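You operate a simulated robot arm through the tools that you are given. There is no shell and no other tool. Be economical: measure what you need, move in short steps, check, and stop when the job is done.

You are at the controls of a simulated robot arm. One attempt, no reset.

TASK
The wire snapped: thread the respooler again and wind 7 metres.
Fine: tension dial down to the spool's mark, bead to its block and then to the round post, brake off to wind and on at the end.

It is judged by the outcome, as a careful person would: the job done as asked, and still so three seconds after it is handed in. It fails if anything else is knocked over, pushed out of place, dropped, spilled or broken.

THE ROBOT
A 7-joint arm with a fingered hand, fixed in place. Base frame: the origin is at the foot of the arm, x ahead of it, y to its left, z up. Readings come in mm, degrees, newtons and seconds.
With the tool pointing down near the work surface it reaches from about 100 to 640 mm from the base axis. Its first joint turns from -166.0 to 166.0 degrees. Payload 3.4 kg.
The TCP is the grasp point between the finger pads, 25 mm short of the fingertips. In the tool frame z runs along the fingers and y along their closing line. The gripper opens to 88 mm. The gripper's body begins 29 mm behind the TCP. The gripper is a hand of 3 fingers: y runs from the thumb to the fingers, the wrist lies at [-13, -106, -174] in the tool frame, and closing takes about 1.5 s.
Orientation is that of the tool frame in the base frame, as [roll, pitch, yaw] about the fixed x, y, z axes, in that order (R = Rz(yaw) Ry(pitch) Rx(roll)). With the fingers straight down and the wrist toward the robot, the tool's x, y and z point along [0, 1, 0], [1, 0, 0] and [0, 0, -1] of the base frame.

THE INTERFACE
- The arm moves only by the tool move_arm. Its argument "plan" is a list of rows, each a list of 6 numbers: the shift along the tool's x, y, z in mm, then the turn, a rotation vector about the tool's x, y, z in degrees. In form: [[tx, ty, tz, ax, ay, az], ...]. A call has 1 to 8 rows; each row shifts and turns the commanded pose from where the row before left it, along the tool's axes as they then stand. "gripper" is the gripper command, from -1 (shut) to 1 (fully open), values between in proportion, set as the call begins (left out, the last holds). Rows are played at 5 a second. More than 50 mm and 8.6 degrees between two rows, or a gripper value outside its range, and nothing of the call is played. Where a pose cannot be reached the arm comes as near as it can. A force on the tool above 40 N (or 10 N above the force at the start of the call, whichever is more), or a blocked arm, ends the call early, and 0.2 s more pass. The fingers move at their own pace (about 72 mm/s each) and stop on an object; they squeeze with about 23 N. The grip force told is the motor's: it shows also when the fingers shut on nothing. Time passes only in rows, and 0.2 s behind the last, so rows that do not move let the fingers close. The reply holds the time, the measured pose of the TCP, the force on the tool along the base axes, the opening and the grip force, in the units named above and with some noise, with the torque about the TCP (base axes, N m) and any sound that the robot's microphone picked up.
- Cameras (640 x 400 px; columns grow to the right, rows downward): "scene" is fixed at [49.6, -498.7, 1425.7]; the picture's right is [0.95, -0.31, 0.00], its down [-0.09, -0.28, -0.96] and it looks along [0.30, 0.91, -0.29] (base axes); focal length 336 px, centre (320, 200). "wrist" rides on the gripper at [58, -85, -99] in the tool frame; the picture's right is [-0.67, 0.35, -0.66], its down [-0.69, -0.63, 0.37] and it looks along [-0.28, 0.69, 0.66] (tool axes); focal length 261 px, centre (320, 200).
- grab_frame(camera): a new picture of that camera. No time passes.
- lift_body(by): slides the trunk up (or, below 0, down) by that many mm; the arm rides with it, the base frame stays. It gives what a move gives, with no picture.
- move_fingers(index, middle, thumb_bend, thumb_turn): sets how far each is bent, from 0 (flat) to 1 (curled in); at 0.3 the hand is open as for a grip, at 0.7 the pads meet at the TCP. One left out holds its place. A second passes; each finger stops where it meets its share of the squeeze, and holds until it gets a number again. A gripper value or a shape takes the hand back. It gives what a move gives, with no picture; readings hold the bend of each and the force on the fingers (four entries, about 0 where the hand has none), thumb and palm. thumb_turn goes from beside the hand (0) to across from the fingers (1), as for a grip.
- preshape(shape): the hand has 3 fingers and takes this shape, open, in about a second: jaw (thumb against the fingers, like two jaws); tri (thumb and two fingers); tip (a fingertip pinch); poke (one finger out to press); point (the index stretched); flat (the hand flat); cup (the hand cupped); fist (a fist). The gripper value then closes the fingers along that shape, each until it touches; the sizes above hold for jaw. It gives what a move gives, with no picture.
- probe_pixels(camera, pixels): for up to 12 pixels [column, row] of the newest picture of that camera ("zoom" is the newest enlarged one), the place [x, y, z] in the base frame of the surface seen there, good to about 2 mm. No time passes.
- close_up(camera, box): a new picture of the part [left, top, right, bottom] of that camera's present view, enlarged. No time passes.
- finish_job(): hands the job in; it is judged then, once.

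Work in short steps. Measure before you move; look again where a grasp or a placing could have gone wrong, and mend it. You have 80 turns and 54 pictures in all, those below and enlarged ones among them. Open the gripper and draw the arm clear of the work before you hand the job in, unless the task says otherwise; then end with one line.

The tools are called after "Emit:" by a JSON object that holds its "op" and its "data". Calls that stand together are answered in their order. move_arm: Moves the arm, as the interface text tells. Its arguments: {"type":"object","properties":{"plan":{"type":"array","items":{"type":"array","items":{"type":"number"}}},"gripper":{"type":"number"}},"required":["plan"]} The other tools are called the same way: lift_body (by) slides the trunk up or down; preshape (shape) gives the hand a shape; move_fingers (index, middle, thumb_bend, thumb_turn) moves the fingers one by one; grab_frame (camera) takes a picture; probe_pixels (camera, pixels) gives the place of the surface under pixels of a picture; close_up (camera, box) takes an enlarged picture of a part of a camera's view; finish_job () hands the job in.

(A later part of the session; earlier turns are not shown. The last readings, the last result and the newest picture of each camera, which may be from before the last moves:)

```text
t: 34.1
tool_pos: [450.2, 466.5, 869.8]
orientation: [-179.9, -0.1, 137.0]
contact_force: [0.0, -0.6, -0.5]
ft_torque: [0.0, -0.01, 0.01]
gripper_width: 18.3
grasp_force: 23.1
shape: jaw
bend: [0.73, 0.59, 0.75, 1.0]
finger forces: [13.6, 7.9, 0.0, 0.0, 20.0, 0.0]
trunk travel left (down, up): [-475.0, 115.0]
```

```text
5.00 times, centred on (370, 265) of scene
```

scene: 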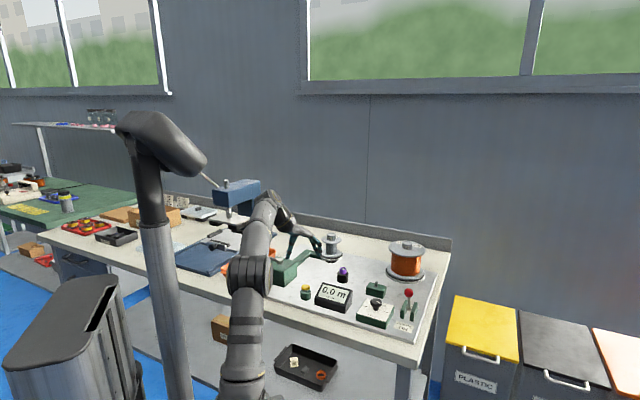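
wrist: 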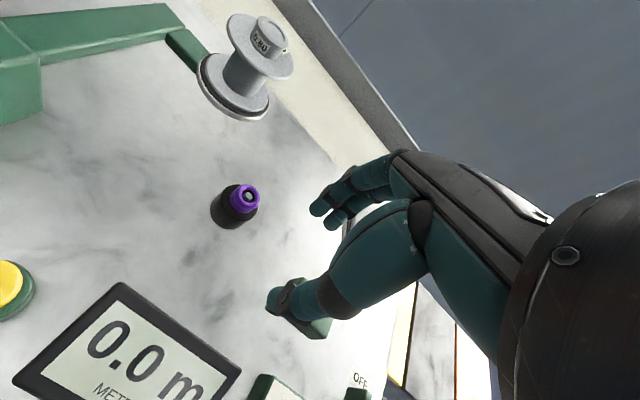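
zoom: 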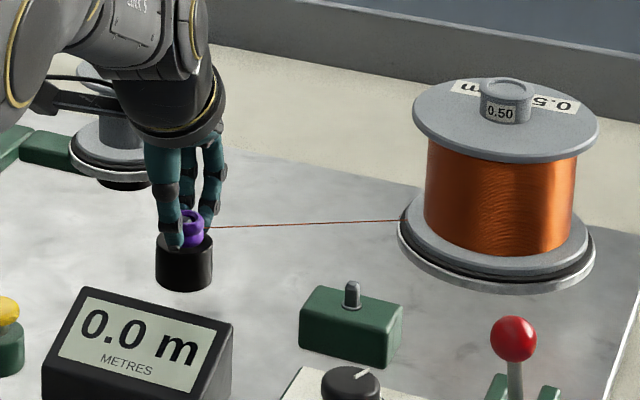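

The bead is nearly seated (z 869.8 versus 867.6). I'll lower 2 mm more, release, lift and look.

Emit:
{"op": "move_arm", "data": {"plan": [[0, 0, 2, 0, 0, 0], [0, 0, 0, 0, 0, 0]]}}

Emit:
{"op": "move_arm", "data": {"plan": [[0, 0, 0, 0, 0, 0], [0, 0, 0, 0, 0, 0], [0, 0, 0, 0, 0, 0], [0, 0, 0, 0, 0, 0]], "gripper": 0.2}}

Emit:
{"op": "move_arm", "data": {"plan": [[0, 0, -40, 0, 0, 0], [0, 0, -40, 0, 0, 0], [-16.7, -32.7, -15, 0, 0, 0], [-16.7, -32.7, 0, 0, 0, 0]]}}

Emit:
{"op": "grab_frame", "data": {"camera": "wrist"}}

```text
t: 34.7
tool_pos: [450.3, 467.8, 869.1]
orientation: [179.9, 0.0, 137.0]
contact_force: [-0.7, -0.1, 4.8]
ft_torque: [0.02, -0.06, 0.0]
gripper_width: 18.3
grasp_force: 23.6
shape: jaw
bend: [0.73, 0.59, 0.75, 1.0]
finger forces: [14.1, 8.5, 0.0, 0.0, 20.8, 0.0]
trunk travel left (down, up): [-475.0, 115.0]
```

```text
t: 35.7
tool_pos: [451.1, 467.9, 866.6]
orientation: [-179.9, 0.1, 137.0]
contact_force: [0.0, 0.4, 0.7]
ft_torque: [0.01, -0.04, 0.01]
gripper_width: 52.3
grasp_force: 0.1
shape: jaw
bend: [0.29, 0.41, 0.65, 1.0]
finger forces: [0.0, 0.0, 0.0, 0.0, 0.1, 0.0]
trunk travel left (down, up): [-475.0, 115.0]
```

```text
t: 36.7
tool_pos: [429.6, 397.3, 961.1]
orientation: [-179.9, 0.0, 137.0]
contact_force: [0.0, -0.1, 0.2]
ft_torque: [0.01, 0.01, 0.04]
gripper_width: 52.2
grasp_force: 0.1
shape: jaw
bend: [0.29, 0.41, 0.65, 1.0]
finger forces: [0.0, 0.0, 0.0, 0.0, 0.0, 0.1]
trunk travel left (down, up): [-475.0, 115.0]
```

```text
17 pictures are left
```

wrist: 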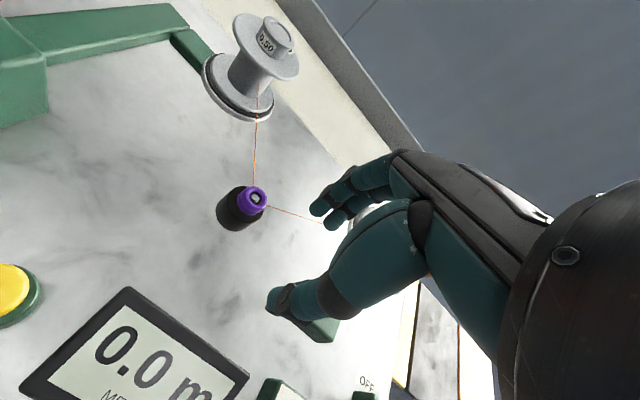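

The wire now continues from the bead on the round post to the take-up spool, so threading is done. Next is the brake, so I'll probe the lever and its ON/OFF labels from the earlier scene frame.

Emit:
{"op": "probe_pixels", "data": {"camera": "scene", "pixels": [[403, 327], [405, 322], [418, 308], [408, 292], [408, 298], [409, 302], [409, 307], [403, 308], [414, 312], [403, 318], [413, 319], [411, 299]]}}

```text
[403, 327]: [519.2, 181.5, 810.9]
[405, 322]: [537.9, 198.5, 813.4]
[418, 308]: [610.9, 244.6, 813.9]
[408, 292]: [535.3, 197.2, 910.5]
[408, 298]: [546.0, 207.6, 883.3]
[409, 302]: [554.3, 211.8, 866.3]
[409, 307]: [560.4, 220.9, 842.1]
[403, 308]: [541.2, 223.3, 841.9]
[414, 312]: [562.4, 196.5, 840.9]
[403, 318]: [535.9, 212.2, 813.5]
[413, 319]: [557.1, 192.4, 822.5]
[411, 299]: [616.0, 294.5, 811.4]
```

The lever leans toward ON, with its ball at (535,198,911), and OFF is toward (0.75,0.66), ending near (592,250). I'll bring the closed fingers to the front of the ball and then push.

Emit:
{"op": "move_arm", "data": {"plan": [[-34.2, -23, 0, 0, 0, 0], [-34.2, -23, 0, 0, 0, 0], [-34.2, -23, 0, 0, 0, 0], [-34.2, -23, 0, 0, 0, 0], [-34.2, -23, 0, 0, 0, 0], [-34.2, -23, 0, 0, 0, 0], [0, 0, 28, 0, 0, 5.4], [0, 0, 26, 0, 0, 0]], "gripper": -1}}

Emit:
{"op": "grab_frame", "data": {"camera": "scene"}}

```text
t: 38.5
tool_pos: [487.7, 150.9, 906.9]
orientation: [-180.0, 0.0, 131.7]
contact_force: [-0.2, 0.0, -1.0]
ft_torque: [0.01, -0.02, -0.03]
gripper_width: 0.0
grasp_force: 22.4
shape: jaw
bend: [0.7, 0.7, 0.35, 1.0]
finger forces: [0.1, 0.1, 0.0, 0.0, 0.0, 0.1]
trunk travel left (down, up): [-475.0, 115.0]
```

```text
16 pictures are left
```

scene: 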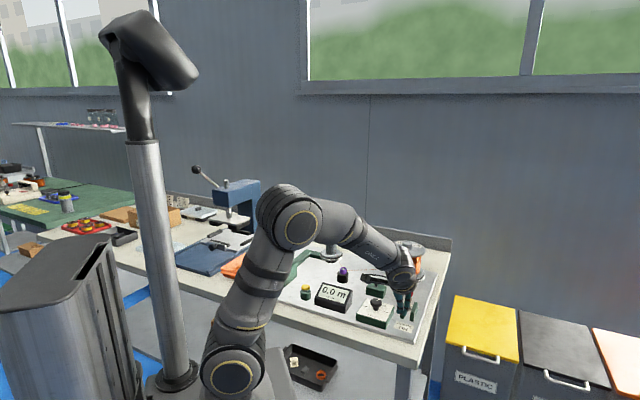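

I'll shift 4 mm to line up and push forward in small steps.

Emit:
{"op": "move_arm", "data": {"plan": [[4, 10, 0, 0, 0, 0], [0, 12, 0, 0, 0, 0], [0, 12, 0, 0, 0, 0], [0, 10, 0, 0, 0, 0], [0, 10, 0, 0, 0, 0], [0, 10, 0, 0, 0, 0], [0, 0, 0, 0, 0, 0]]}}

Emit:
{"op": "close_up", "data": {"camera": "scene", "box": [370, 250, 450, 340]}}

```text
t: 40.1
tool_pos: [532.3, 201.8, 907.1]
orientation: [-179.9, -0.1, 131.6]
contact_force: [-0.6, 0.0, -0.2]
ft_torque: [0.01, 0.01, -0.01]
gripper_width: 0.1
grasp_force: 23.1
shape: jaw
bend: [0.7, 0.7, 0.35, 1.0]
finger forces: [0.0, 0.0, 0.0, 0.1, 0.0, 0.0]
trunk travel left (down, up): [-475.0, 115.0]
```

```text
4.44 times, centred on (410, 295) of scene
```

zoom: 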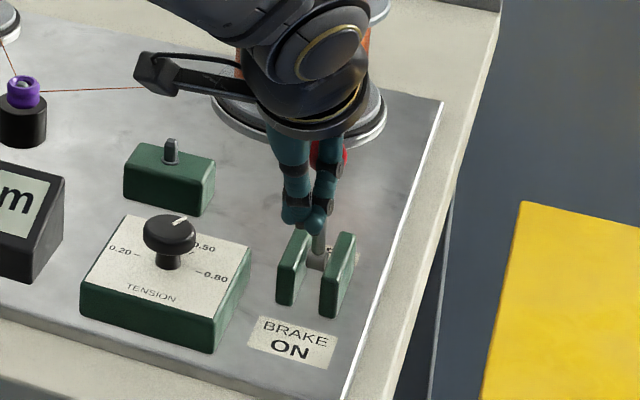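

The ball is being pushed ahead of the fingers. I'll continue.

Emit:
{"op": "move_arm", "data": {"plan": [[0, 8, 0, 0, 0, 0], [0, 8, 0, 0, 0, 0], [0, 8, 0, 0, 0, 0], [0, 8, 0, 0, 0, 0], [0, 5, 0, 0, 0, 0], [0, 0, 0, 0, 0, 0]]}}

Emit:
{"op": "close_up", "data": {"camera": "scene", "box": [370, 250, 450, 340]}}

```text
t: 41.5
tool_pos: [560.0, 225.9, 907.4]
orientation: [180.0, 0.0, 131.6]
contact_force: [0.0, 0.7, -0.4]
ft_torque: [0.0, -0.01, 0.02]
gripper_width: 0.0
grasp_force: 22.3
shape: jaw
bend: [0.7, 0.7, 0.35, 1.0]
finger forces: [0.1, 0.0, 0.1, 0.0, 0.0, 0.0]
trunk travel left (down, up): [-475.0, 115.0]
```

```text
4.44 times, centred on (410, 295) of scene
```

zoom: 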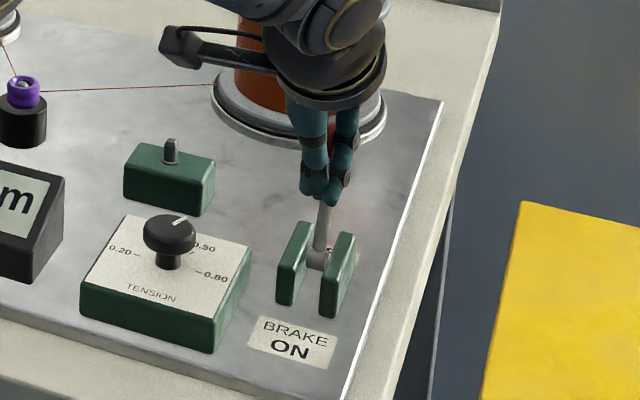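

Lever is past upright and there's little force. I'll keep pushing until it stops.

Emit:
{"op": "move_arm", "data": {"plan": [[0, 6, 0, 0, 0, 0], [0, 6, 0, 0, 0, 0], [0, 5, 0, 0, 0, 0], [0, 5, 0, 0, 0, 0], [0, 0, 0, 0, 0, 0]]}}

Emit:
{"op": "close_up", "data": {"camera": "scene", "box": [370, 250, 450, 340]}}

```text
t: 42.7
tool_pos: [574.8, 234.6, 909.9]
orientation: [179.7, 0.0, 131.5]
contact_force: [-15.7, -35.3, 9.5]
ft_torque: [0.06, -0.11, -0.29]
gripper_width: 0.0
grasp_force: 22.9
shape: jaw
bend: [0.7, 0.7, 0.35, 1.0]
finger forces: [29.7, 37.9, 0.0, 0.0, 0.0, 0.0]
trunk travel left (down, up): [-475.0, 115.0]
```

```text
4.44 times, centred on (410, 295) of scene
```

zoom: 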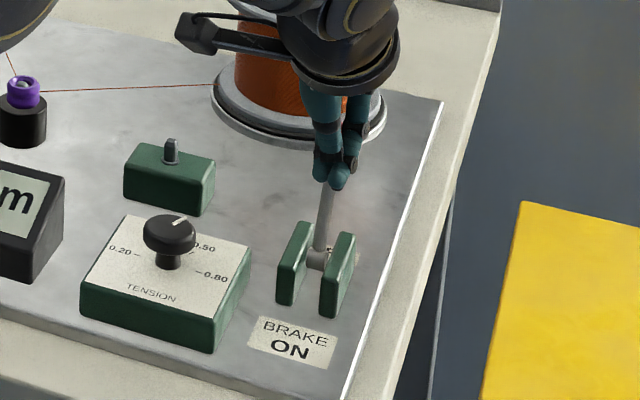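

The lever hit its stop at ~39 N, so the brake is OFF. I'll back off, rise and head toward the crank.

Emit:
{"op": "move_arm", "data": {"plan": [[0, -30, 0, 0, 0, 0], [0, -40, -25, 0, 0, 0], [0, 0, -45, 0, 0, 0], [40, 0, -40, 0, 0, 0], [45, 0, 0, 0, 0, 0], [45, 0, 0, 0, 0, 0], [45, 0, 0, 0, 0, 0], [45, 0, 0, 0, 0, 0]], "gripper": -0.5}}

Emit:
{"op": "move_arm", "data": {"plan": [[45, 0, 0, 0, 0, 0], [45, 0, 0, 0, 0, 0], [45, 0, 0, 0, 0, 0], [37, -11, 0, 0, 0, -8], [0, 0, 0, 0, 0, -8], [0, 0, 0, 0, 0, -8]]}}

Emit:
{"op": "grab_frame", "data": {"camera": "wrist"}}

```text
refused: row 4 steps farther than a row can; nothing moved
```

```text
t: 43.0
tool_pos: [573.0, 237.7, 911.3]
orientation: [179.4, 0.9, 130.5]
contact_force: [-8.6, -25.7, 13.7]
ft_torque: [0.03, -0.15, -0.28]
gripper_width: 0.0
grasp_force: 22.8
shape: jaw
bend: [0.7, 0.7, 0.72, 1.0]
finger forces: [0.0, 35.6, 0.0, 0.0, 0.0, 0.1]
trunk travel left (down, up): [-475.0, 115.0]
stopped in row 1: the force on the tool passed its limit at 52 N (the readings are from after the stop); the commanded pose is now the measured one
```

```text
12 pictures are left
```

wrist: 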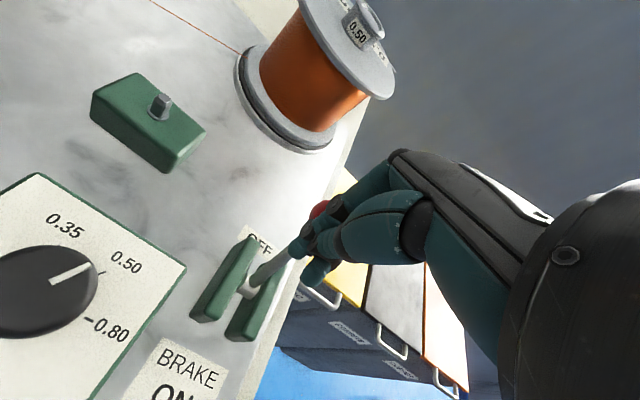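

The first call was refused, so the second nudged sideways and stopped; nothing seems displaced, and the dial pointer aims at 0.50. Now I'll back straight off the lever.

Emit:
{"op": "move_arm", "data": {"plan": [[0, -10, 0, 0, 0, 0], [0, -30, 0, 0, 0, 0], [0, -35, -20, 0, 0, 0], [0, 0, -40, 0, 0, 0], [0, 0, -40, 0, 0, 0], [45, 0, 0, 0, 0, 0], [45, 0, 0, 0, 0, 0], [45, 0, 0, 0, 0, 0]], "gripper": -0.5}}

```text
t: 44.8
tool_pos: [427.3, 296.9, 1008.5]
orientation: [179.6, 0.6, 130.8]
contact_force: [-0.2, -0.6, -0.6]
ft_torque: [0.0, 0.0, 0.02]
gripper_width: 10.8
grasp_force: 0.1
shape: jaw
bend: [0.76, 0.76, 0.83, 1.0]
finger forces: [0.0, 0.0, 0.0, 0.0, 0.1, 0.0]
trunk travel left (down, up): [-475.0, 115.0]
```

Clear of the lever. Continue to the crank viewing position.

Emit:
{"op": "move_arm", "data": {"plan": [[41, -2, -10, 0, 0, 0], [41, -2, -10, 0, 0, 0], [41, -3, -10, 0, 0, 0], [41, -3, 0, 0, 0, 0], [41, -3, 0, 0, 0, 0], [42, -3, 0, 0, 0, -8], [0, 0, 0, 0, 0, -8], [0, 0, 0, 0, 0, -8]]}}

Emit:
{"op": "grab_frame", "data": {"camera": "wrist"}}

```text
t: 46.6
tool_pos: [254.8, 472.6, 1035.2]
orientation: [179.7, 0.7, 154.9]
contact_force: [-0.9, 0.9, 0.2]
ft_torque: [0.01, 0.01, -0.01]
gripper_width: 11.2
grasp_force: 0.1
shape: jaw
bend: [0.76, 0.76, 0.83, 1.0]
finger forces: [0.0, 0.0, 0.1, 0.1, 0.0, 0.0]
trunk travel left (down, up): [-475.0, 115.0]
```

```text
11 pictures are left
```

wrist: 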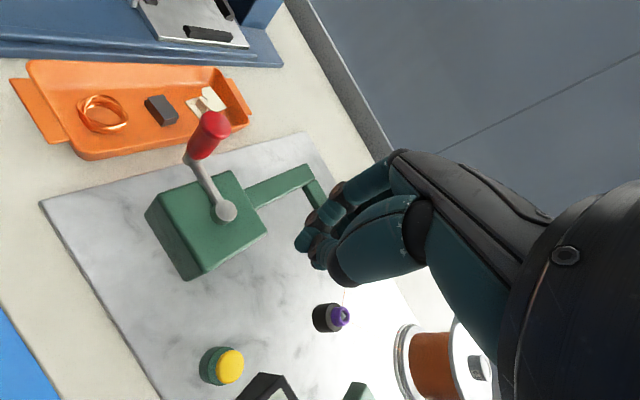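

Emit:
{"op": "probe_pixels", "data": {"camera": "wrist", "pixels": [[215, 120], [210, 114], [220, 122], [208, 133], [200, 150], [193, 158], [205, 140], [215, 135], [226, 211], [226, 205], [210, 190], [197, 165]]}}

```text
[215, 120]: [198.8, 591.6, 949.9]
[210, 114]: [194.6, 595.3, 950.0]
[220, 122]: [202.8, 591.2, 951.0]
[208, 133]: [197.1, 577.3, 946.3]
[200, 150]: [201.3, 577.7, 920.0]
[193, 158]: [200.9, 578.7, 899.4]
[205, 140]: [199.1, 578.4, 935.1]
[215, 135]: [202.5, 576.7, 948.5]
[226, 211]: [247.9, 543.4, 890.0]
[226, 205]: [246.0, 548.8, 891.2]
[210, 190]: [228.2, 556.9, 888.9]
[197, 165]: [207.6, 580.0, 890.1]
```

The handle axis is about (200,586) with its top at 950. The hub is (247.5,543.5), so the crank radius is about 64 mm. I'll raise the trunk for reach and move above the handle.

Emit:
{"op": "lift_body", "data": {"by": 80}}

Emit:
{"op": "move_arm", "data": {"plan": [[33, 26.5, 0, 0, 0, 0], [33, 26.5, 0, 0, 0, 0], [31.6, 26.5, 0, 0, 0, 0], [0, 0, 35, 0, 0, 0], [0, 0, 35, 0, 0, 0], [0, 0, 30, 0, 0, 0], [0, 0, 0, 0, 0, 0]], "gripper": 0.1}}

```text
t: 47.8
tool_pos: [254.1, 472.3, 1115.1]
orientation: [179.8, 0.7, 154.9]
contact_force: [0.1, -0.5, 0.3]
ft_torque: [0.03, 0.0, 0.01]
gripper_width: 11.2
grasp_force: 0.0
shape: jaw
bend: [0.76, 0.76, 0.83, 1.0]
finger forces: [0.1, 0.1, 0.0, 0.0, 0.0, 0.1]
trunk travel left (down, up): [-555.0, 35.0]
```

```text
t: 49.4
tool_pos: [201.2, 584.7, 1013.0]
orientation: [179.8, 0.7, 154.8]
contact_force: [0.2, 0.3, 0.6]
ft_torque: [-0.01, 0.02, -0.01]
gripper_width: 48.2
grasp_force: 0.1
shape: jaw
bend: [0.74, 0.43, 0.67, 1.0]
finger forces: [0.0, 0.0, 0.0, 0.1, 0.0, 0.0]
trunk travel left (down, up): [-555.0, 35.0]
```

Index still reads 0.74, so I'll open wider first and check before descending.

Emit:
{"op": "move_arm", "data": {"plan": [[0, 0, 0, 0, 0, 0], [0, 0, 0, 0, 0, 0], [0, 0, 0, 0, 0, 0]], "gripper": 0.3}}

Emit:
{"op": "close_up", "data": {"camera": "scene", "box": [225, 180, 335, 290]}}

```text
t: 50.2
tool_pos: [201.5, 585.9, 1013.1]
orientation: [179.8, 0.6, 154.8]
contact_force: [-0.3, 0.0, -0.4]
ft_torque: [0.0, -0.01, 0.01]
gripper_width: 57.0
grasp_force: 0.0
shape: jaw
bend: [0.28, 0.39, 0.62, 1.0]
finger forces: [0.0, 0.0, 0.0, 0.0, 0.0, 0.1]
trunk travel left (down, up): [-555.0, 35.0]
```

```text
3.64 times, centred on (280, 235) of scene
```

zoom: 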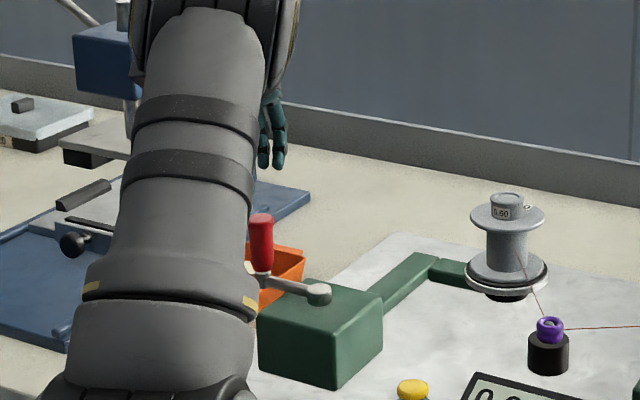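

Open at 57 mm and above the handle. I'll descend to z≈930 and close.

Emit:
{"op": "move_arm", "data": {"plan": [[0, 0, 30, 0, 0, 0], [0, 0, 30, 0, 0, 0], [0, 0, 22, 0, 0, 0], [0, 0, 0, 0, 0, 0]]}}

Emit:
{"op": "move_arm", "data": {"plan": [[0, 0, 0, 0, 0, 0], [0, 0, 0, 0, 0, 0], [0, 0, 0, 0, 0, 0], [0, 0, 0, 0, 0, 0], [0, 0, 0, 0, 0, 0], [0, 0, 0, 0, 0, 0]], "gripper": -1}}

```text
t: 51.2
tool_pos: [203.5, 586.0, 932.7]
orientation: [179.8, 0.8, 154.8]
contact_force: [0.4, -0.2, -0.2]
ft_torque: [-0.01, 0.04, 0.0]
gripper_width: 56.7
grasp_force: 0.1
shape: jaw
bend: [0.28, 0.39, 0.62, 1.0]
finger forces: [0.0, 0.0, 0.0, 0.0, 0.0, 0.0]
trunk travel left (down, up): [-555.0, 35.0]
```

```text
t: 52.6
tool_pos: [204.1, 586.5, 932.2]
orientation: [179.8, 0.7, 154.8]
contact_force: [2.9, -4.7, -4.6]
ft_torque: [-0.08, -0.03, 0.0]
gripper_width: 10.9
grasp_force: 22.7
shape: jaw
bend: [0.74, 0.71, 0.74, 1.0]
finger forces: [14.3, 6.1, 0.0, 0.1, 19.2, 0.0]
trunk travel left (down, up): [-555.0, 35.0]
```

Gripped. I'll try a quarter turn clockwise (from above) about the hub and look at the counter.

Emit:
{"op": "move_arm", "data": {"plan": [[-17.5, 26.2, 0, 0, 0, 0], [-28.4, 13.9, 0, 0, 0, 0], [-31.5, -2.1, 0, 0, 0, 0], [0, 0, 0, 0, 0, 0]]}}

Emit:
{"op": "grab_frame", "data": {"camera": "scene"}}

```text
t: 53.6
tool_pos: [289.5, 588.7, 937.1]
orientation: [179.9, 0.6, 155.0]
contact_force: [0.5, -0.5, 0.1]
ft_torque: [0.01, -0.02, 0.0]
gripper_width: 8.9
grasp_force: 22.9
shape: jaw
bend: [0.75, 0.72, 0.78, 1.0]
finger forces: [0.0, 0.0, 0.1, 0.0, 0.0, 0.0]
trunk travel left (down, up): [-555.0, 35.0]
```

```text
9 pictures are left
```

scene: 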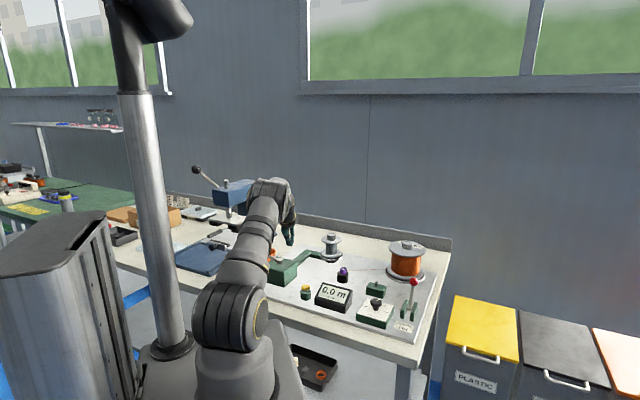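

The grip slipped off; the fingers are empty at (289,589). I'll locate the handle with probes on this frame.

Emit:
{"op": "probe_pixels", "data": {"camera": "scene", "pixels": [[271, 248], [273, 252], [270, 254], [275, 256], [280, 258], [284, 258], [288, 258], [292, 256], [277, 261], [283, 250], [288, 245], [290, 262]]}}

Emit:
{"op": "grab_frame", "data": {"camera": "wrist"}}

```text
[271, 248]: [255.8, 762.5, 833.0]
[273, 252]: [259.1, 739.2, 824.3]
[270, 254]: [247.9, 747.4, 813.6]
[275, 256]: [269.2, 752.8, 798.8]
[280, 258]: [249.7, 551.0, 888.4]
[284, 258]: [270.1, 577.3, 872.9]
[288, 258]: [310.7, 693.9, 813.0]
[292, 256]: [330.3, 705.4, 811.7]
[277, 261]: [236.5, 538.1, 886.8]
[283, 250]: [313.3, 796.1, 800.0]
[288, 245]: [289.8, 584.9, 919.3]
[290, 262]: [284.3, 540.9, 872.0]
```

```text
8 pictures are left
```

wrist: 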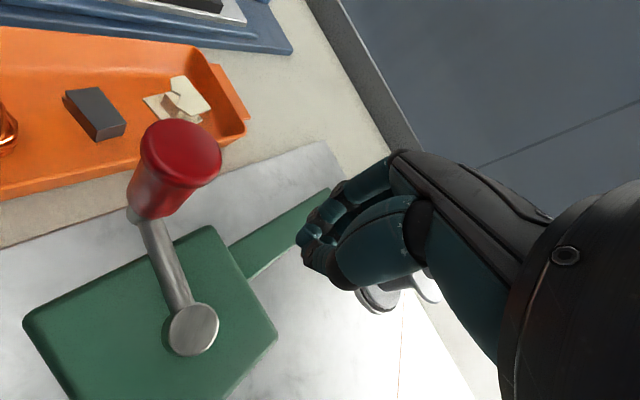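

Emit:
{"op": "probe_pixels", "data": {"camera": "wrist", "pixels": [[182, 150], [160, 130], [205, 135], [218, 165], [190, 180], [150, 160], [145, 195], [165, 210], [195, 325], [195, 310], [165, 260], [150, 225]]}}

```text
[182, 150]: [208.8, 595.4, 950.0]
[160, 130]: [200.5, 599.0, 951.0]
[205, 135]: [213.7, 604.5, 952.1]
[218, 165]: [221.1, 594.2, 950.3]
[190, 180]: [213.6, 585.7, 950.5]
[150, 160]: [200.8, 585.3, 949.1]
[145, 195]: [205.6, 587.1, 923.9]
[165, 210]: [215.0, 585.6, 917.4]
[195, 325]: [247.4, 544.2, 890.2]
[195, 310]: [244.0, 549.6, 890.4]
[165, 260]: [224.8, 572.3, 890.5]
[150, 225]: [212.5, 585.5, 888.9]
```

The handle's top centre is now (209.5,594.5), angle 127°, and it is slippery. Pushing it round with the closed fingers is more robust, so I'll move over it to its trailing side (angle 170°) and go down.

Emit:
{"op": "move_arm", "data": {"plan": [[0, 0, -30, 0, 0, 0], [0, 0, -27, 0, 0, 0], [27, -25, 0, 0, 0, 0], [27, -25, 0, 0, 0, 0], [26.5, -25.6, 0, 0, 0, 0], [0, 0, 32, 0, 0, 0], [0, 0, 32, 0, 0, 0], [0, 0, 0, 0, 0, 0]], "gripper": -1}}

```text
t: 55.4
tool_pos: [184.8, 551.8, 925.8]
orientation: [179.8, 0.7, 155.0]
contact_force: [-0.4, -0.3, 0.0]
ft_torque: [-0.01, 0.03, 0.03]
gripper_width: 8.6
grasp_force: 22.8
shape: jaw
bend: [0.75, 0.72, 0.78, 1.0]
finger forces: [0.0, 0.0, 0.0, 0.1, 0.0, 0.1]
trunk travel left (down, up): [-555.0, 35.0]
```

Positioned behind the handle with no contact. I'll push it through half a turn clockwise at reduced speed and monitor force.

Emit:
{"op": "move_arm", "data": {"plan": [[-2, 24.1, -3, 0, 0, 0], [-2, 24.1, 0, 0, 0, 0], [-18.5, 15.6, 0, 0, 0, 0], [-18.5, 15.6, 0, 0, 0, 0], [-24.1, -2, 0, 0, 0, 0], [-24.1, -2, 0, 0, 0, 0], [-15.6, -18.5, 0, 0, 0, 0], [-15.6, -18.5, 0, 0, 0, 0]]}}

Emit:
{"op": "grab_frame", "data": {"camera": "wrist"}}

```text
t: 57.2
tool_pos: [302.6, 538.6, 928.3]
orientation: [179.8, 0.6, 155.1]
contact_force: [-29.0, 14.7, -0.5]
ft_torque: [-0.21, -0.47, -0.52]
gripper_width: 7.6
grasp_force: 23.1
shape: jaw
bend: [0.74, 0.72, 0.79, 0.98]
finger forces: [0.1, 0.1, 0.0, 0.0, 31.9, 0.0]
trunk travel left (down, up): [-555.0, 35.0]
```

```text
7 pictures are left
```

wrist: 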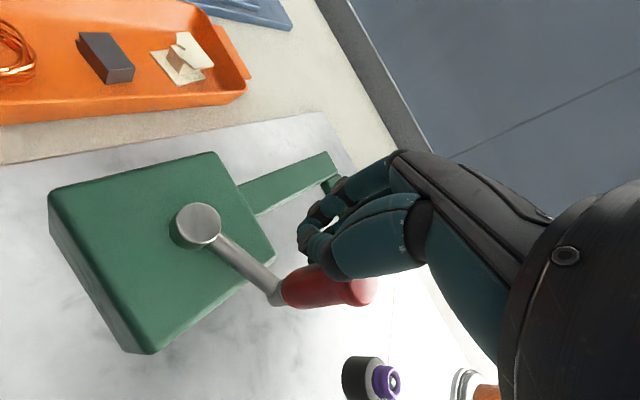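

The handle moved well, with ~32 N resistance. I'll probe the handle location and read the counter.

Emit:
{"op": "probe_pixels", "data": {"camera": "wrist", "pixels": [[365, 290], [358, 300], [370, 282], [320, 285], [300, 290], [275, 290], [200, 225], [240, 262], [300, 275], [300, 302]]}}

Emit:
{"op": "close_up", "data": {"camera": "scene", "box": [260, 220, 360, 310]}}

```text
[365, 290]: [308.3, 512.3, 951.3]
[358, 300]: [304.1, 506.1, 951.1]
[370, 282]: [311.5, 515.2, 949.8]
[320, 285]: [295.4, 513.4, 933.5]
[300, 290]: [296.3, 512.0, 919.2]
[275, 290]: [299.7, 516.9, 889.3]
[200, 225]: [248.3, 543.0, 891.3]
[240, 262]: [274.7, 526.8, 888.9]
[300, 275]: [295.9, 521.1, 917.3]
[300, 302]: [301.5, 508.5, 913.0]
```

```text
4.44 times, centred on (310, 265) of scene
```

zoom: 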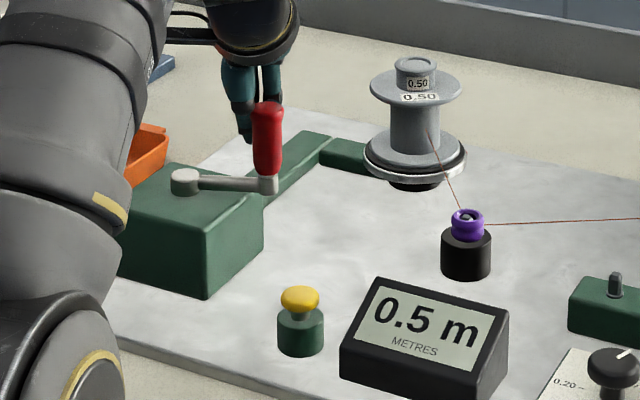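

Counter reads 0.5 m after about 165°, so clockwise is right at roughly 1.1 m/turn. I'll keep pushing on a slightly larger circle (R 68) so contact stays tangential.

Emit:
{"op": "move_arm", "data": {"plan": [[-7.8, -19.2, 0, 0, 0, 0], [8, -21.8, 0, 0, 0, 0], [7.9, -21.9, 0, 0, 0, 0], [20.1, -11.6, 0, 0, 0, 0], [20.2, -11.7, 0, 0, 0, 0], [22.9, 4, 0, 0, 0, 0], [22.9, 4.1, 0, 0, 0, 0]]}}

```text
t: 58.8
tool_pos: [190.0, 504.4, 928.6]
orientation: [179.9, 0.8, 154.7]
contact_force: [-0.7, -0.2, 0.7]
ft_torque: [0.01, -0.03, -0.03]
gripper_width: 7.5
grasp_force: 22.9
shape: jaw
bend: [0.75, 0.72, 0.82, 0.96]
finger forces: [0.0, 0.0, 0.0, 0.0, 0.0, 0.1]
trunk travel left (down, up): [-555.0, 35.0]
```

No contact force at the end, so the handle may have run ahead. I'll continue round the circle and watch the forces.

Emit:
{"op": "move_arm", "data": {"plan": [[15, 17.8, 0, 0, 0, 0], [14.9, 17.8, 0, 0, 0, 0], [0, 23.3, 0, 0, 0, 0], [0, 23.3, 0, 0, 0, 0], [-15, 17.8, 0, 0, 0, 0], [-14.9, 17.8, 0, 0, 0, 0]]}}

Emit:
{"op": "move_arm", "data": {"plan": [[-22.9, 4, 0, 0, 0, 0], [-22.9, 4.1, 0, 0, 0, 0]]}}

Emit:
{"op": "move_arm", "data": {"plan": [[-20.1, -11.6, 0, 0, 0, 0], [-20.2, -11.7, 0, 0, 0, 0], [-8, -21.8, 0, 0, 0, 0], [-7.9, -21.9, 0, 0, 0, 0]]}}

Emit:
{"op": "grab_frame", "data": {"camera": "scene"}}

```text
t: 60.2
tool_pos: [242.0, 612.3, 929.9]
orientation: [180.0, 0.7, 154.9]
contact_force: [-0.5, 0.1, -0.4]
ft_torque: [-0.01, 0.03, 0.01]
gripper_width: 7.7
grasp_force: 23.0
shape: jaw
bend: [0.75, 0.72, 0.82, 0.96]
finger forces: [0.0, 0.1, 0.0, 0.1, 0.0, 0.0]
trunk travel left (down, up): [-555.0, 35.0]
```

```text
t: 60.8
tool_pos: [286.0, 599.9, 929.4]
orientation: [179.7, 0.6, 154.9]
contact_force: [-0.6, 0.2, -0.5]
ft_torque: [-0.04, -0.02, -0.04]
gripper_width: 7.5
grasp_force: 22.6
shape: jaw
bend: [0.75, 0.72, 0.82, 0.96]
finger forces: [0.0, 0.1, 0.0, 0.0, 0.0, 0.0]
trunk travel left (down, up): [-555.0, 35.0]
```

```text
t: 61.8
tool_pos: [308.1, 516.1, 928.3]
orientation: [179.7, 0.7, 154.9]
contact_force: [-0.2, 0.3, 0.5]
ft_torque: [0.0, 0.0, 0.02]
gripper_width: 7.3
grasp_force: 23.2
shape: jaw
bend: [0.75, 0.72, 0.82, 0.96]
finger forces: [0.0, 0.0, 0.0, 0.1, 0.1, 0.1]
trunk travel left (down, up): [-555.0, 35.0]
```

```text
5 pictures are left
```

scene: 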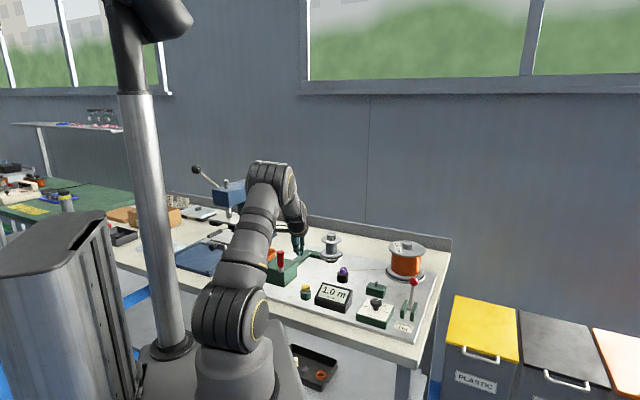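

The counter shows 1.0 m, and the handle is at (280,257) in the scene. I'll probe it.

Emit:
{"op": "probe_pixels", "data": {"camera": "scene", "pixels": [[280, 252], [280, 256], [281, 260], [279, 264], [283, 254], [277, 254], [280, 249], [281, 270], [290, 264], [285, 268]]}}

```text
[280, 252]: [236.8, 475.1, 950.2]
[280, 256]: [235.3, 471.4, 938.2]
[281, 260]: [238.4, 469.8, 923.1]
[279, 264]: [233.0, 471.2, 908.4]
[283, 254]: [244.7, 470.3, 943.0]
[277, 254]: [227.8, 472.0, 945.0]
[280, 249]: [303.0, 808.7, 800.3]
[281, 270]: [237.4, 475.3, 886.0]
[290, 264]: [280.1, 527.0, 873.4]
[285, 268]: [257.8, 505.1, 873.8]
```

The handle is at about 262°, R≈65. The earlier loss came from chord cutting and wedging, so I'll use fine 20° arc steps with R 66 from behind it.

Emit:
{"op": "move_arm", "data": {"plan": [[6, -22.6, 0, 0, 0, 0], [11.4, -19.8, 0, 0, 0, 0], [17.6, -14.8, 0, 0, 0, 0], [21.5, -7.8, 0, 0, 0, 0], [23, 0, 0, 0, 0, 0], [21.5, 7.8, 0, 0, 0, 0], [17.6, 14.8, 0, 0, 0, 0], [11.4, 19.8, 0, 0, 0, 0]]}}

```text
t: 63.6
tool_pos: [177.7, 554.2, 928.0]
orientation: [179.8, 0.6, 155.1]
contact_force: [-1.2, 0.3, -0.7]
ft_torque: [0.0, 0.0, 0.0]
gripper_width: 7.6
grasp_force: 22.9
shape: jaw
bend: [0.75, 0.72, 0.81, 0.97]
finger forces: [0.0, 0.0, 0.1, 0.0, 0.0, 0.0]
trunk travel left (down, up): [-555.0, 35.0]
```

Force-free at the end, and the handle should have been carried ahead. I'll continue 340°→120° and then take a scene frame.

Emit:
{"op": "move_arm", "data": {"plan": [[4, 22.6, 0, 0, 0, 0], [-4, 22.6, 0, 0, 0, 0], [-11.4, 19.8, 0, 0, 0, 0], [-17.6, 14.8, 0, 0, 0, 0], [-21.5, 7.8, 0, 0, 0, 0], [-23, 0, 0, 0, 0, 0], [-21.5, -7.8, 0, 0, 0, 0]]}}

Emit:
{"op": "grab_frame", "data": {"camera": "scene"}}

```text
t: 65.2
tool_pos: [301.4, 581.7, 928.2]
orientation: [179.9, 0.6, 154.8]
contact_force: [0.8, 0.7, 0.2]
ft_torque: [0.01, -0.03, 0.01]
gripper_width: 7.6
grasp_force: 22.4
shape: jaw
bend: [0.75, 0.72, 0.81, 0.97]
finger forces: [0.1, 0.3, 0.1, 0.1, 0.0, 0.2]
trunk travel left (down, up): [-555.0, 35.0]
```

```text
4 pictures are left
```

scene: 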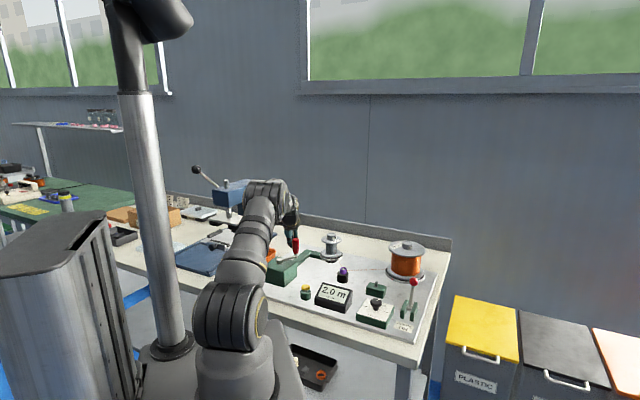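

Counter reads 2.0 m and the handle is just ahead at (295,245). I'll probe it.

Emit:
{"op": "probe_pixels", "data": {"camera": "scene", "pixels": [[295, 240], [295, 244], [296, 248], [293, 244], [298, 244], [296, 252]]}}

```text
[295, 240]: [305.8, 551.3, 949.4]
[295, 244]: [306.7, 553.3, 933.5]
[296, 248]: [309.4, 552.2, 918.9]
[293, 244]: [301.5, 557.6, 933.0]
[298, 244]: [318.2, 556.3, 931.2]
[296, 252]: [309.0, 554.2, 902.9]
```

Handle is at θ≈15°; 247° gave 1.0 m, so ~1.5 m/turn. About 3.3 turns remain, so I'll do one full turn now, starting with the thumb-side arc.

Emit:
{"op": "move_arm", "data": {"plan": [[-17.6, -14.8, 0, 0, 0, 0], [-11.4, -19.8, 0, 0, 0, 0], [-4, -22.6, 0, 0, 0, 0], [4, -22.6, 0, 0, 0, 0], [11.4, -19.8, 0, 0, 0, 0], [17.6, -14.8, 0, 0, 0, 0], [21.5, -7.8, 0, 0, 0, 0], [23, 0, 0, 0, 0, 0]]}}

```text
t: 67.0
tool_pos: [207.6, 488.9, 927.0]
orientation: [-179.9, 0.7, 154.7]
contact_force: [-0.6, -0.5, -0.6]
ft_torque: [-0.04, 0.03, 0.02]
gripper_width: 7.4
grasp_force: 22.7
shape: jaw
bend: [0.75, 0.72, 0.83, 0.96]
finger forces: [0.1, 0.1, 0.1, 0.0, 0.0, 0.0]
trunk travel left (down, up): [-555.0, 35.0]
```

Completed without a stop. Each lap can advance the crank at most one turn, so two and a half more laps can't overshoot 7 m. I'll run B, C and the next lap.

Emit:
{"op": "move_arm", "data": {"plan": [[21.5, 7.8, 0, 0, 0, 0], [17.6, 14.8, 0, 0, 0, 0], [11.4, 19.8, 0, 0, 0, 0], [4, 22.6, 0, 0, 0, 0], [-4, 22.6, 0, 0, 0, 0], [-11.4, 19.8, 0, 0, 0, 0], [-17.6, 14.8, 0, 0, 0, 0], [-21.5, 7.8, 0, 0, 0, 0]]}}

Emit:
{"op": "move_arm", "data": {"plan": [[-23, 0, 0, 0, 0, 0], [-21.5, -7.8, 0, 0, 0, 0]]}}

Emit:
{"op": "move_arm", "data": {"plan": [[-17.6, -14.8, 0, 0, 0, 0], [-11.4, -19.8, 0, 0, 0, 0], [-4, -22.6, 0, 0, 0, 0]]}}

```text
t: 68.8
tool_pos: [263.1, 608.8, 928.7]
orientation: [179.8, 0.6, 154.9]
contact_force: [-0.2, -0.4, 0.1]
ft_torque: [0.01, 0.06, -0.03]
gripper_width: 7.6
grasp_force: 22.5
shape: jaw
bend: [0.75, 0.72, 0.83, 0.96]
finger forces: [0.0, 0.1, 0.0, 0.1, 0.2, 0.1]
trunk travel left (down, up): [-555.0, 35.0]
```

```text
t: 69.4
tool_pos: [301.7, 582.0, 928.7]
orientation: [179.8, 0.6, 154.9]
contact_force: [0.4, -0.2, -0.1]
ft_torque: [0.01, -0.01, 0.0]
gripper_width: 7.5
grasp_force: 23.3
shape: jaw
bend: [0.75, 0.72, 0.83, 0.96]
finger forces: [0.1, 0.0, 0.0, 0.0, 0.1, 0.0]
trunk travel left (down, up): [-555.0, 35.0]
```

```text
t: 70.2
tool_pos: [307.6, 514.7, 927.9]
orientation: [179.8, 0.7, 154.9]
contact_force: [0.1, -0.1, 0.2]
ft_torque: [0.0, -0.01, -0.01]
gripper_width: 7.6
grasp_force: 23.4
shape: jaw
bend: [0.75, 0.72, 0.83, 0.96]
finger forces: [0.1, 0.0, 0.1, 0.0, 0.1, 0.1]
trunk travel left (down, up): [-555.0, 35.0]
```

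Readings can't tell me whether the handle is still ahead, so I'll check with one scene frame.

Emit:
{"op": "grab_frame", "data": {"camera": "scene"}}

Emit:
{"op": "probe_pixels", "data": {"camera": "scene", "pixels": [[280, 252], [280, 256], [281, 260], [284, 254], [288, 254], [292, 250], [276, 254], [272, 250], [296, 246], [300, 250], [268, 250], [290, 246]]}}

```text
3 pictures are left
```

scene: 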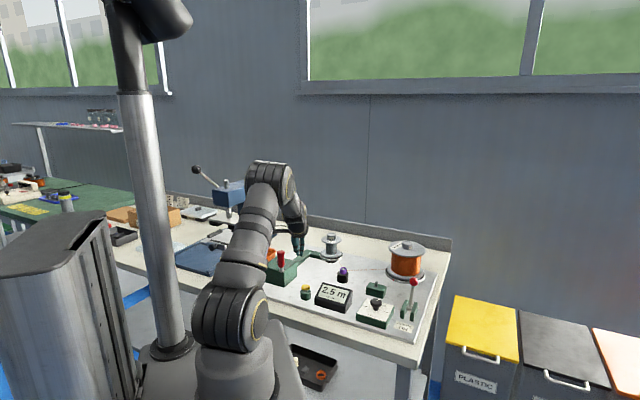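

```text
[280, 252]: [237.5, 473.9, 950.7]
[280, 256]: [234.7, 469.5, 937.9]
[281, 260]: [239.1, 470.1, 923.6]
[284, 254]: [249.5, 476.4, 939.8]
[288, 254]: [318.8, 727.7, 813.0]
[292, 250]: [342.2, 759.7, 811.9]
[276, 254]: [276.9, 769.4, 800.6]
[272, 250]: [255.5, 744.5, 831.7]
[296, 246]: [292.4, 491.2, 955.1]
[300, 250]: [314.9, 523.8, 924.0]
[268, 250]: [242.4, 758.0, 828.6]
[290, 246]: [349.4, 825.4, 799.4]
```

Counter 2.5 m with the handle back at 262°, the same spot as at 1.0 m. So it's exactly 1.5 m/turn, and 7.0 m falls at this very angle after 3 more turns. The lap pattern repeats (one pushing lap, release at 262°, one free lap), so I'll run the pair again.

Emit:
{"op": "move_arm", "data": {"plan": [[4, -22.6, 0, 0, 0, 0], [11.4, -19.8, 0, 0, 0, 0], [17.6, -14.8, 0, 0, 0, 0], [21.5, -7.8, 0, 0, 0, 0], [23, 0, 0, 0, 0, 0], [21.5, 7.8, 0, 0, 0, 0], [17.6, 14.8, 0, 0, 0, 0], [11.4, 19.8, 0, 0, 0, 0]]}}

Emit:
{"op": "move_arm", "data": {"plan": [[4, 22.6, 0, 0, 0, 0], [-4, 22.6, 0, 0, 0, 0], [-11.4, 19.8, 0, 0, 0, 0], [-17.6, 14.8, 0, 0, 0, 0], [-21.5, 7.8, 0, 0, 0, 0], [-23, 0, 0, 0, 0, 0], [-21.5, -7.8, 0, 0, 0, 0]]}}

Emit:
{"op": "move_arm", "data": {"plan": [[-17.6, -14.8, 0, 0, 0, 0], [-11.4, -19.8, 0, 0, 0, 0], [-4, -22.6, 0, 0, 0, 0], [4, -22.6, 0, 0, 0, 0], [11.4, -19.8, 0, 0, 0, 0], [17.6, -14.8, 0, 0, 0, 0], [21.5, -7.8, 0, 0, 0, 0], [23, 0, 0, 0, 0, 0]]}}

```text
t: 72.0
tool_pos: [179.1, 552.5, 926.1]
orientation: [179.7, 0.6, 155.0]
contact_force: [-0.4, 0.6, 0.0]
ft_torque: [0.0, 0.06, 0.0]
gripper_width: 7.1
grasp_force: 22.8
shape: jaw
bend: [0.75, 0.72, 0.82, 0.97]
finger forces: [0.0, 0.0, 0.0, 0.0, 0.0, 0.0]
trunk travel left (down, up): [-555.0, 35.0]
```

```text
t: 73.6
tool_pos: [301.6, 582.8, 927.9]
orientation: [179.8, 0.8, 154.9]
contact_force: [0.0, 0.8, -0.4]
ft_torque: [0.0, -0.01, -0.02]
gripper_width: 7.5
grasp_force: 23.1
shape: jaw
bend: [0.75, 0.72, 0.82, 0.97]
finger forces: [0.0, 0.1, 0.1, 0.0, 0.1, 0.1]
trunk travel left (down, up): [-555.0, 35.0]
```

```text
t: 75.4
tool_pos: [206.7, 488.3, 927.2]
orientation: [-179.9, 0.7, 154.7]
contact_force: [-0.5, -0.3, -0.9]
ft_torque: [-0.02, 0.01, 0.02]
gripper_width: 7.3
grasp_force: 22.6
shape: jaw
bend: [0.75, 0.72, 0.84, 0.96]
finger forces: [0.1, 0.0, 0.0, 0.0, 0.1, 0.1]
trunk travel left (down, up): [-555.0, 35.0]
```

Same readings as before (thumb 0.82→0.84), consistent with one more turn (4.0 m). I'll do the free lap and then the next pushing lap.

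Emit:
{"op": "move_arm", "data": {"plan": [[21.5, 7.8, 0, 0, 0, 0], [17.6, 14.8, 0, 0, 0, 0], [11.4, 19.8, 0, 0, 0, 0], [4, 22.6, 0, 0, 0, 0], [-4, 22.6, 0, 0, 0, 0], [-11.4, 19.8, 0, 0, 0, 0], [-17.6, 14.8, 0, 0, 0, 0], [-21.5, 7.8, 0, 0, 0, 0]]}}

Emit:
{"op": "move_arm", "data": {"plan": [[-23, 0, 0, 0, 0, 0], [-21.5, -7.8, 0, 0, 0, 0], [-17.6, -14.8, 0, 0, 0, 0], [-11.4, -19.8, 0, 0, 0, 0], [-4, -22.6, 0, 0, 0, 0]]}}

Emit:
{"op": "move_arm", "data": {"plan": [[4, -22.6, 0, 0, 0, 0], [11.4, -19.8, 0, 0, 0, 0], [17.6, -14.8, 0, 0, 0, 0], [21.5, -7.8, 0, 0, 0, 0], [23, 0, 0, 0, 0, 0], [21.5, 7.8, 0, 0, 0, 0], [17.6, 14.8, 0, 0, 0, 0], [11.4, 19.8, 0, 0, 0, 0]]}}

Emit:
{"op": "move_arm", "data": {"plan": [[4, 22.6, 0, 0, 0, 0], [-4, 22.6, 0, 0, 0, 0], [-11.4, 19.8, 0, 0, 0, 0], [-17.6, 14.8, 0, 0, 0, 0], [-21.5, 7.8, 0, 0, 0, 0], [-23, 0, 0, 0, 0, 0], [-21.5, -7.8, 0, 0, 0, 0]]}}

Emit:
{"op": "move_arm", "data": {"plan": [[-17.6, -14.8, 0, 0, 0, 0], [-11.4, -19.8, 0, 0, 0, 0], [-4, -22.6, 0, 0, 0, 0], [4, -22.6, 0, 0, 0, 0], [11.4, -19.8, 0, 0, 0, 0], [17.6, -14.8, 0, 0, 0, 0], [21.5, -7.8, 0, 0, 0, 0], [23, 0, 0, 0, 0, 0]]}}

```text
t: 77.2
tool_pos: [261.2, 607.0, 926.9]
orientation: [179.8, 0.8, 154.8]
contact_force: [-0.4, -0.7, 0.4]
ft_torque: [-0.04, 0.0, 0.01]
gripper_width: 7.0
grasp_force: 23.2
shape: jaw
bend: [0.75, 0.72, 0.84, 0.96]
finger forces: [0.0, 0.0, 0.0, 0.0, 0.1, 0.0]
trunk travel left (down, up): [-555.0, 35.0]
```

```text
t: 78.4
tool_pos: [303.4, 517.0, 930.7]
orientation: [179.7, 0.7, 154.9]
contact_force: [-0.5, -0.5, -0.8]
ft_torque: [0.03, 0.0, 0.03]
gripper_width: 7.1
grasp_force: 23.1
shape: jaw
bend: [0.75, 0.72, 0.84, 0.96]
finger forces: [0.0, 0.0, 0.1, 0.0, 0.0, 0.0]
trunk travel left (down, up): [-555.0, 35.0]
```

```text
t: 80.2
tool_pos: [178.1, 554.1, 927.4]
orientation: [179.8, 0.5, 155.0]
contact_force: [-0.5, 0.4, 0.0]
ft_torque: [-0.02, 0.01, 0.04]
gripper_width: 7.2
grasp_force: 23.2
shape: jaw
bend: [0.75, 0.72, 0.84, 0.97]
finger forces: [0.0, 0.0, 0.0, 0.0, 0.0, 0.0]
trunk travel left (down, up): [-555.0, 35.0]
```

```text
t: 81.8
tool_pos: [300.4, 581.6, 930.8]
orientation: [179.8, 0.8, 154.9]
contact_force: [1.0, 0.1, -1.1]
ft_torque: [0.01, 0.01, 0.03]
gripper_width: 7.2
grasp_force: 23.3
shape: jaw
bend: [0.75, 0.72, 0.84, 0.97]
finger forces: [0.1, 0.4, 0.1, 0.0, 0.0, 0.0]
trunk travel left (down, up): [-555.0, 35.0]
```

```text
t: 82.8
tool_pos: [287.9, 508.9, 934.7]
orientation: [178.9, 0.2, 155.5]
contact_force: [-13.0, 19.1, 8.6]
ft_torque: [-0.33, -0.14, -0.26]
gripper_width: 6.2
grasp_force: 22.6
shape: jaw
bend: [0.75, 0.72, 0.86, 0.94]
finger forces: [0.0, 0.6, 0.0, 0.1, 22.8, 0.0]
trunk travel left (down, up): [-555.0, 35.0]
stopped in row 5: the force on the tool passed its limit at 43 N (the readings are from after the stop); the commanded pose is now the measured one
```

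The call stopped at 43 N, wedged slightly inside the handle, and the thumb has crept to 0.86. I'll back off along the orbit to R 66 and re-seat the closed fingers.

Emit:
{"op": "move_arm", "data": {"plan": [[-5.3, 18.4, 0, 0, 0, 0], [-5.4, 18.3, 6, 0, 0, 0], [0, 0, 0, 0, 0, 0]]}}

Emit:
{"op": "move_arm", "data": {"plan": [[0, 0, 0, 0, 0, 0], [0, 0, 0, 0, 0, 0], [0, 0, 0, 0, 0, 0]], "gripper": -0.5}}

Emit:
{"op": "move_arm", "data": {"plan": [[0, 0, 0, 0, 0, 0], [0, 0, 0, 0, 0, 0], [0, 0, 0, 0, 0, 0], [0, 0, 0, 0, 0, 0], [0, 0, 0, 0, 0, 0]], "gripper": -1}}

```text
t: 83.6
tool_pos: [316.8, 530.9, 925.1]
orientation: [179.3, 0.3, 155.0]
contact_force: [-0.1, -0.2, 0.6]
ft_torque: [-0.01, -0.01, 0.03]
gripper_width: 6.8
grasp_force: 22.7
shape: jaw
bend: [0.75, 0.72, 0.86, 0.96]
finger forces: [0.0, 0.0, 0.0, 0.1, 0.0, 0.0]
trunk travel left (down, up): [-555.0, 35.0]
```

```text
t: 84.4
tool_pos: [316.1, 532.5, 926.1]
orientation: [179.2, 0.3, 155.2]
contact_force: [-0.1, 0.6, -0.1]
ft_torque: [0.02, 0.02, 0.0]
gripper_width: 22.0
grasp_force: 0.0
shape: jaw
bend: [0.74, 0.56, 0.74, 1.0]
finger forces: [0.0, 0.1, 0.0, 0.1, 0.1, 0.1]
trunk travel left (down, up): [-555.0, 35.0]
```

```text
t: 85.6
tool_pos: [316.0, 531.7, 926.1]
orientation: [179.3, 0.4, 155.2]
contact_force: [-0.1, -0.1, -1.0]
ft_torque: [0.0, -0.02, -0.03]
gripper_width: 0.1
grasp_force: 22.8
shape: jaw
bend: [0.7, 0.7, 0.35, 1.0]
finger forces: [0.0, 0.1, 0.0, 0.0, 0.0, 0.0]
trunk travel left (down, up): [-555.0, 35.0]
```

Fingers re-seated (width 0). I'll push again through the thumb-side arc with smaller steps.

Emit:
{"op": "move_arm", "data": {"plan": [[1, -18.5, 0, 0, 0, 0], [3, -11, 0, 0, 0, 0], [2.9, -10.9, 0, 0, 0, 0], [5.5, -9.6, 0, 0, 0, 0], [5.6, -9.6, 0, 0, 0, 0]]}}

```text
t: 86.8
tool_pos: [275.9, 485.7, 925.3]
orientation: [179.3, 0.4, 155.2]
contact_force: [0.7, 0.2, 0.7]
ft_torque: [0.01, 0.08, 0.0]
gripper_width: 0.3
grasp_force: 23.2
shape: jaw
bend: [0.7, 0.7, 0.33, 1.0]
finger forces: [0.0, 0.0, 0.0, 0.0, 1.2, 0.0]
trunk travel left (down, up): [-555.0, 35.0]
```

Thumb reads 1.2 N, so it's in contact with the handle just ahead at about 265° (≈5.5 m). I'll continue round toward the far side.

Emit:
{"op": "move_arm", "data": {"plan": [[8.5, -7.2, 0, 0, 0, 0], [8.5, -7.1, 0, 0, 0, 0], [20.9, -7.6, 0, 0, 0, 0], [22.6, -2, 0, 0, 0, 0], [21.5, 7.8, 0, 0, 0, 0], [17.6, 14.8, 0, 0, 0, 0], [11.4, 19.8, 0, 0, 0, 0], [4, 22.6, 0, 0, 0, 0]]}}

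Emit:
{"op": "move_arm", "data": {"plan": [[-4, 22.6, 0, 0, 0, 0], [-11.4, 19.8, 0, 0, 0, 0], [-17.6, 14.8, 0, 0, 0, 0], [-21.5, 7.8, 0, 0, 0, 0], [-23, 0, 0, 0, 0, 0], [-21.5, -7.8, 0, 0, 0, 0]]}}

Emit:
{"op": "grab_frame", "data": {"camera": "scene"}}

Emit:
{"op": "probe_pixels", "data": {"camera": "scene", "pixels": [[280, 252], [280, 256], [281, 260], [284, 254], [288, 254], [292, 250], [294, 244], [296, 244], [298, 244], [296, 248], [300, 244], [290, 248]]}}

```text
t: 88.6
tool_pos: [183.8, 573.6, 924.4]
orientation: [179.1, 0.3, 155.5]
contact_force: [-0.3, -0.3, 0.2]
ft_torque: [-0.01, -0.05, -0.02]
gripper_width: 0.0
grasp_force: 22.9
shape: jaw
bend: [0.7, 0.7, 0.35, 1.0]
finger forces: [0.1, 0.0, 0.0, 0.1, 0.0, 0.1]
trunk travel left (down, up): [-555.0, 35.0]
```

```text
t: 90.0
tool_pos: [303.3, 582.1, 926.7]
orientation: [179.2, 0.4, 155.1]
contact_force: [-0.5, 0.4, 0.0]
ft_torque: [0.01, -0.02, -0.01]
gripper_width: 0.3
grasp_force: 22.8
shape: jaw
bend: [0.7, 0.7, 0.36, 1.0]
finger forces: [0.1, 0.0, 0.1, 0.0, 0.1, 0.0]
trunk travel left (down, up): [-555.0, 35.0]
```

```text
2 pictures are left
```

scene: 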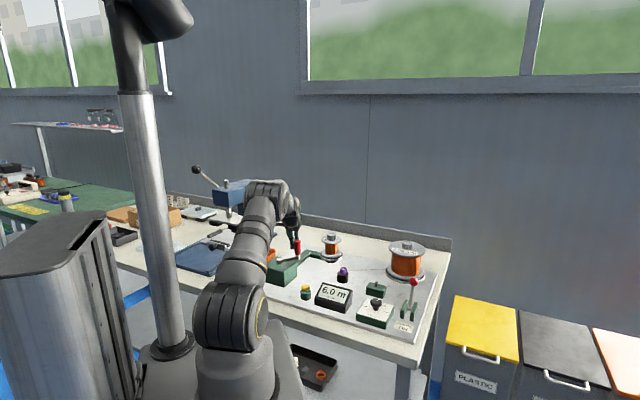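

```text
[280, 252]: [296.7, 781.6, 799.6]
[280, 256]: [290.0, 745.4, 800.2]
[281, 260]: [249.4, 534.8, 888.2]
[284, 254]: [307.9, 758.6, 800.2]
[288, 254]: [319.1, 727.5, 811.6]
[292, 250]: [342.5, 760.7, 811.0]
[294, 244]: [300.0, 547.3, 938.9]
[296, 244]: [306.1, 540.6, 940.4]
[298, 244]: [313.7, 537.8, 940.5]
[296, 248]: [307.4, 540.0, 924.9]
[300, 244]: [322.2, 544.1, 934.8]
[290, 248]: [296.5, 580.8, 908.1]
```

Counter 6.0 m, handle at θ≈5°. The display steps by 0.5, so about 125–190° remain. I'll push on in fine steps through the thumb-side arc.

Emit:
{"op": "move_arm", "data": {"plan": [[-9.2, -7, 0, 0, 0, 0], [-9.1, -7.1, 0, 0, 0, 0], [-5.8, -10.1, 0, 0, 0, 0], [-5.9, -10.1, 0, 0, 0, 0], [-2, -11.4, 0, 0, 0, 0], [-2, -11.5, 0, 0, 0, 0]]}}

Emit:
{"op": "move_arm", "data": {"plan": [[3.4, -11, 0, 0, 0, 0], [3.5, -10.9, 0, 0, 0, 0], [5.5, -9.6, 0, 0, 0, 0], [5.6, -9.6, 0, 0, 0, 0]]}}

```text
t: 91.4
tool_pos: [308.6, 515.8, 925.3]
orientation: [179.5, 0.4, 155.2]
contact_force: [0.3, 0.4, -0.2]
ft_torque: [0.01, 0.0, -0.01]
gripper_width: 0.1
grasp_force: 23.3
shape: jaw
bend: [0.7, 0.7, 0.36, 1.0]
finger forces: [0.0, 0.0, 0.0, 0.0, 0.2, 0.0]
trunk travel left (down, up): [-555.0, 35.0]
```

```text
t: 92.4
tool_pos: [274.2, 485.1, 925.9]
orientation: [179.3, 0.5, 155.3]
contact_force: [2.0, 0.4, 1.6]
ft_torque: [-0.02, 0.01, 0.01]
gripper_width: 0.0
grasp_force: 23.3
shape: jaw
bend: [0.7, 0.7, 0.36, 1.0]
finger forces: [0.0, 0.1, 0.1, 0.0, 1.4, 0.0]
trunk travel left (down, up): [-555.0, 35.0]
```

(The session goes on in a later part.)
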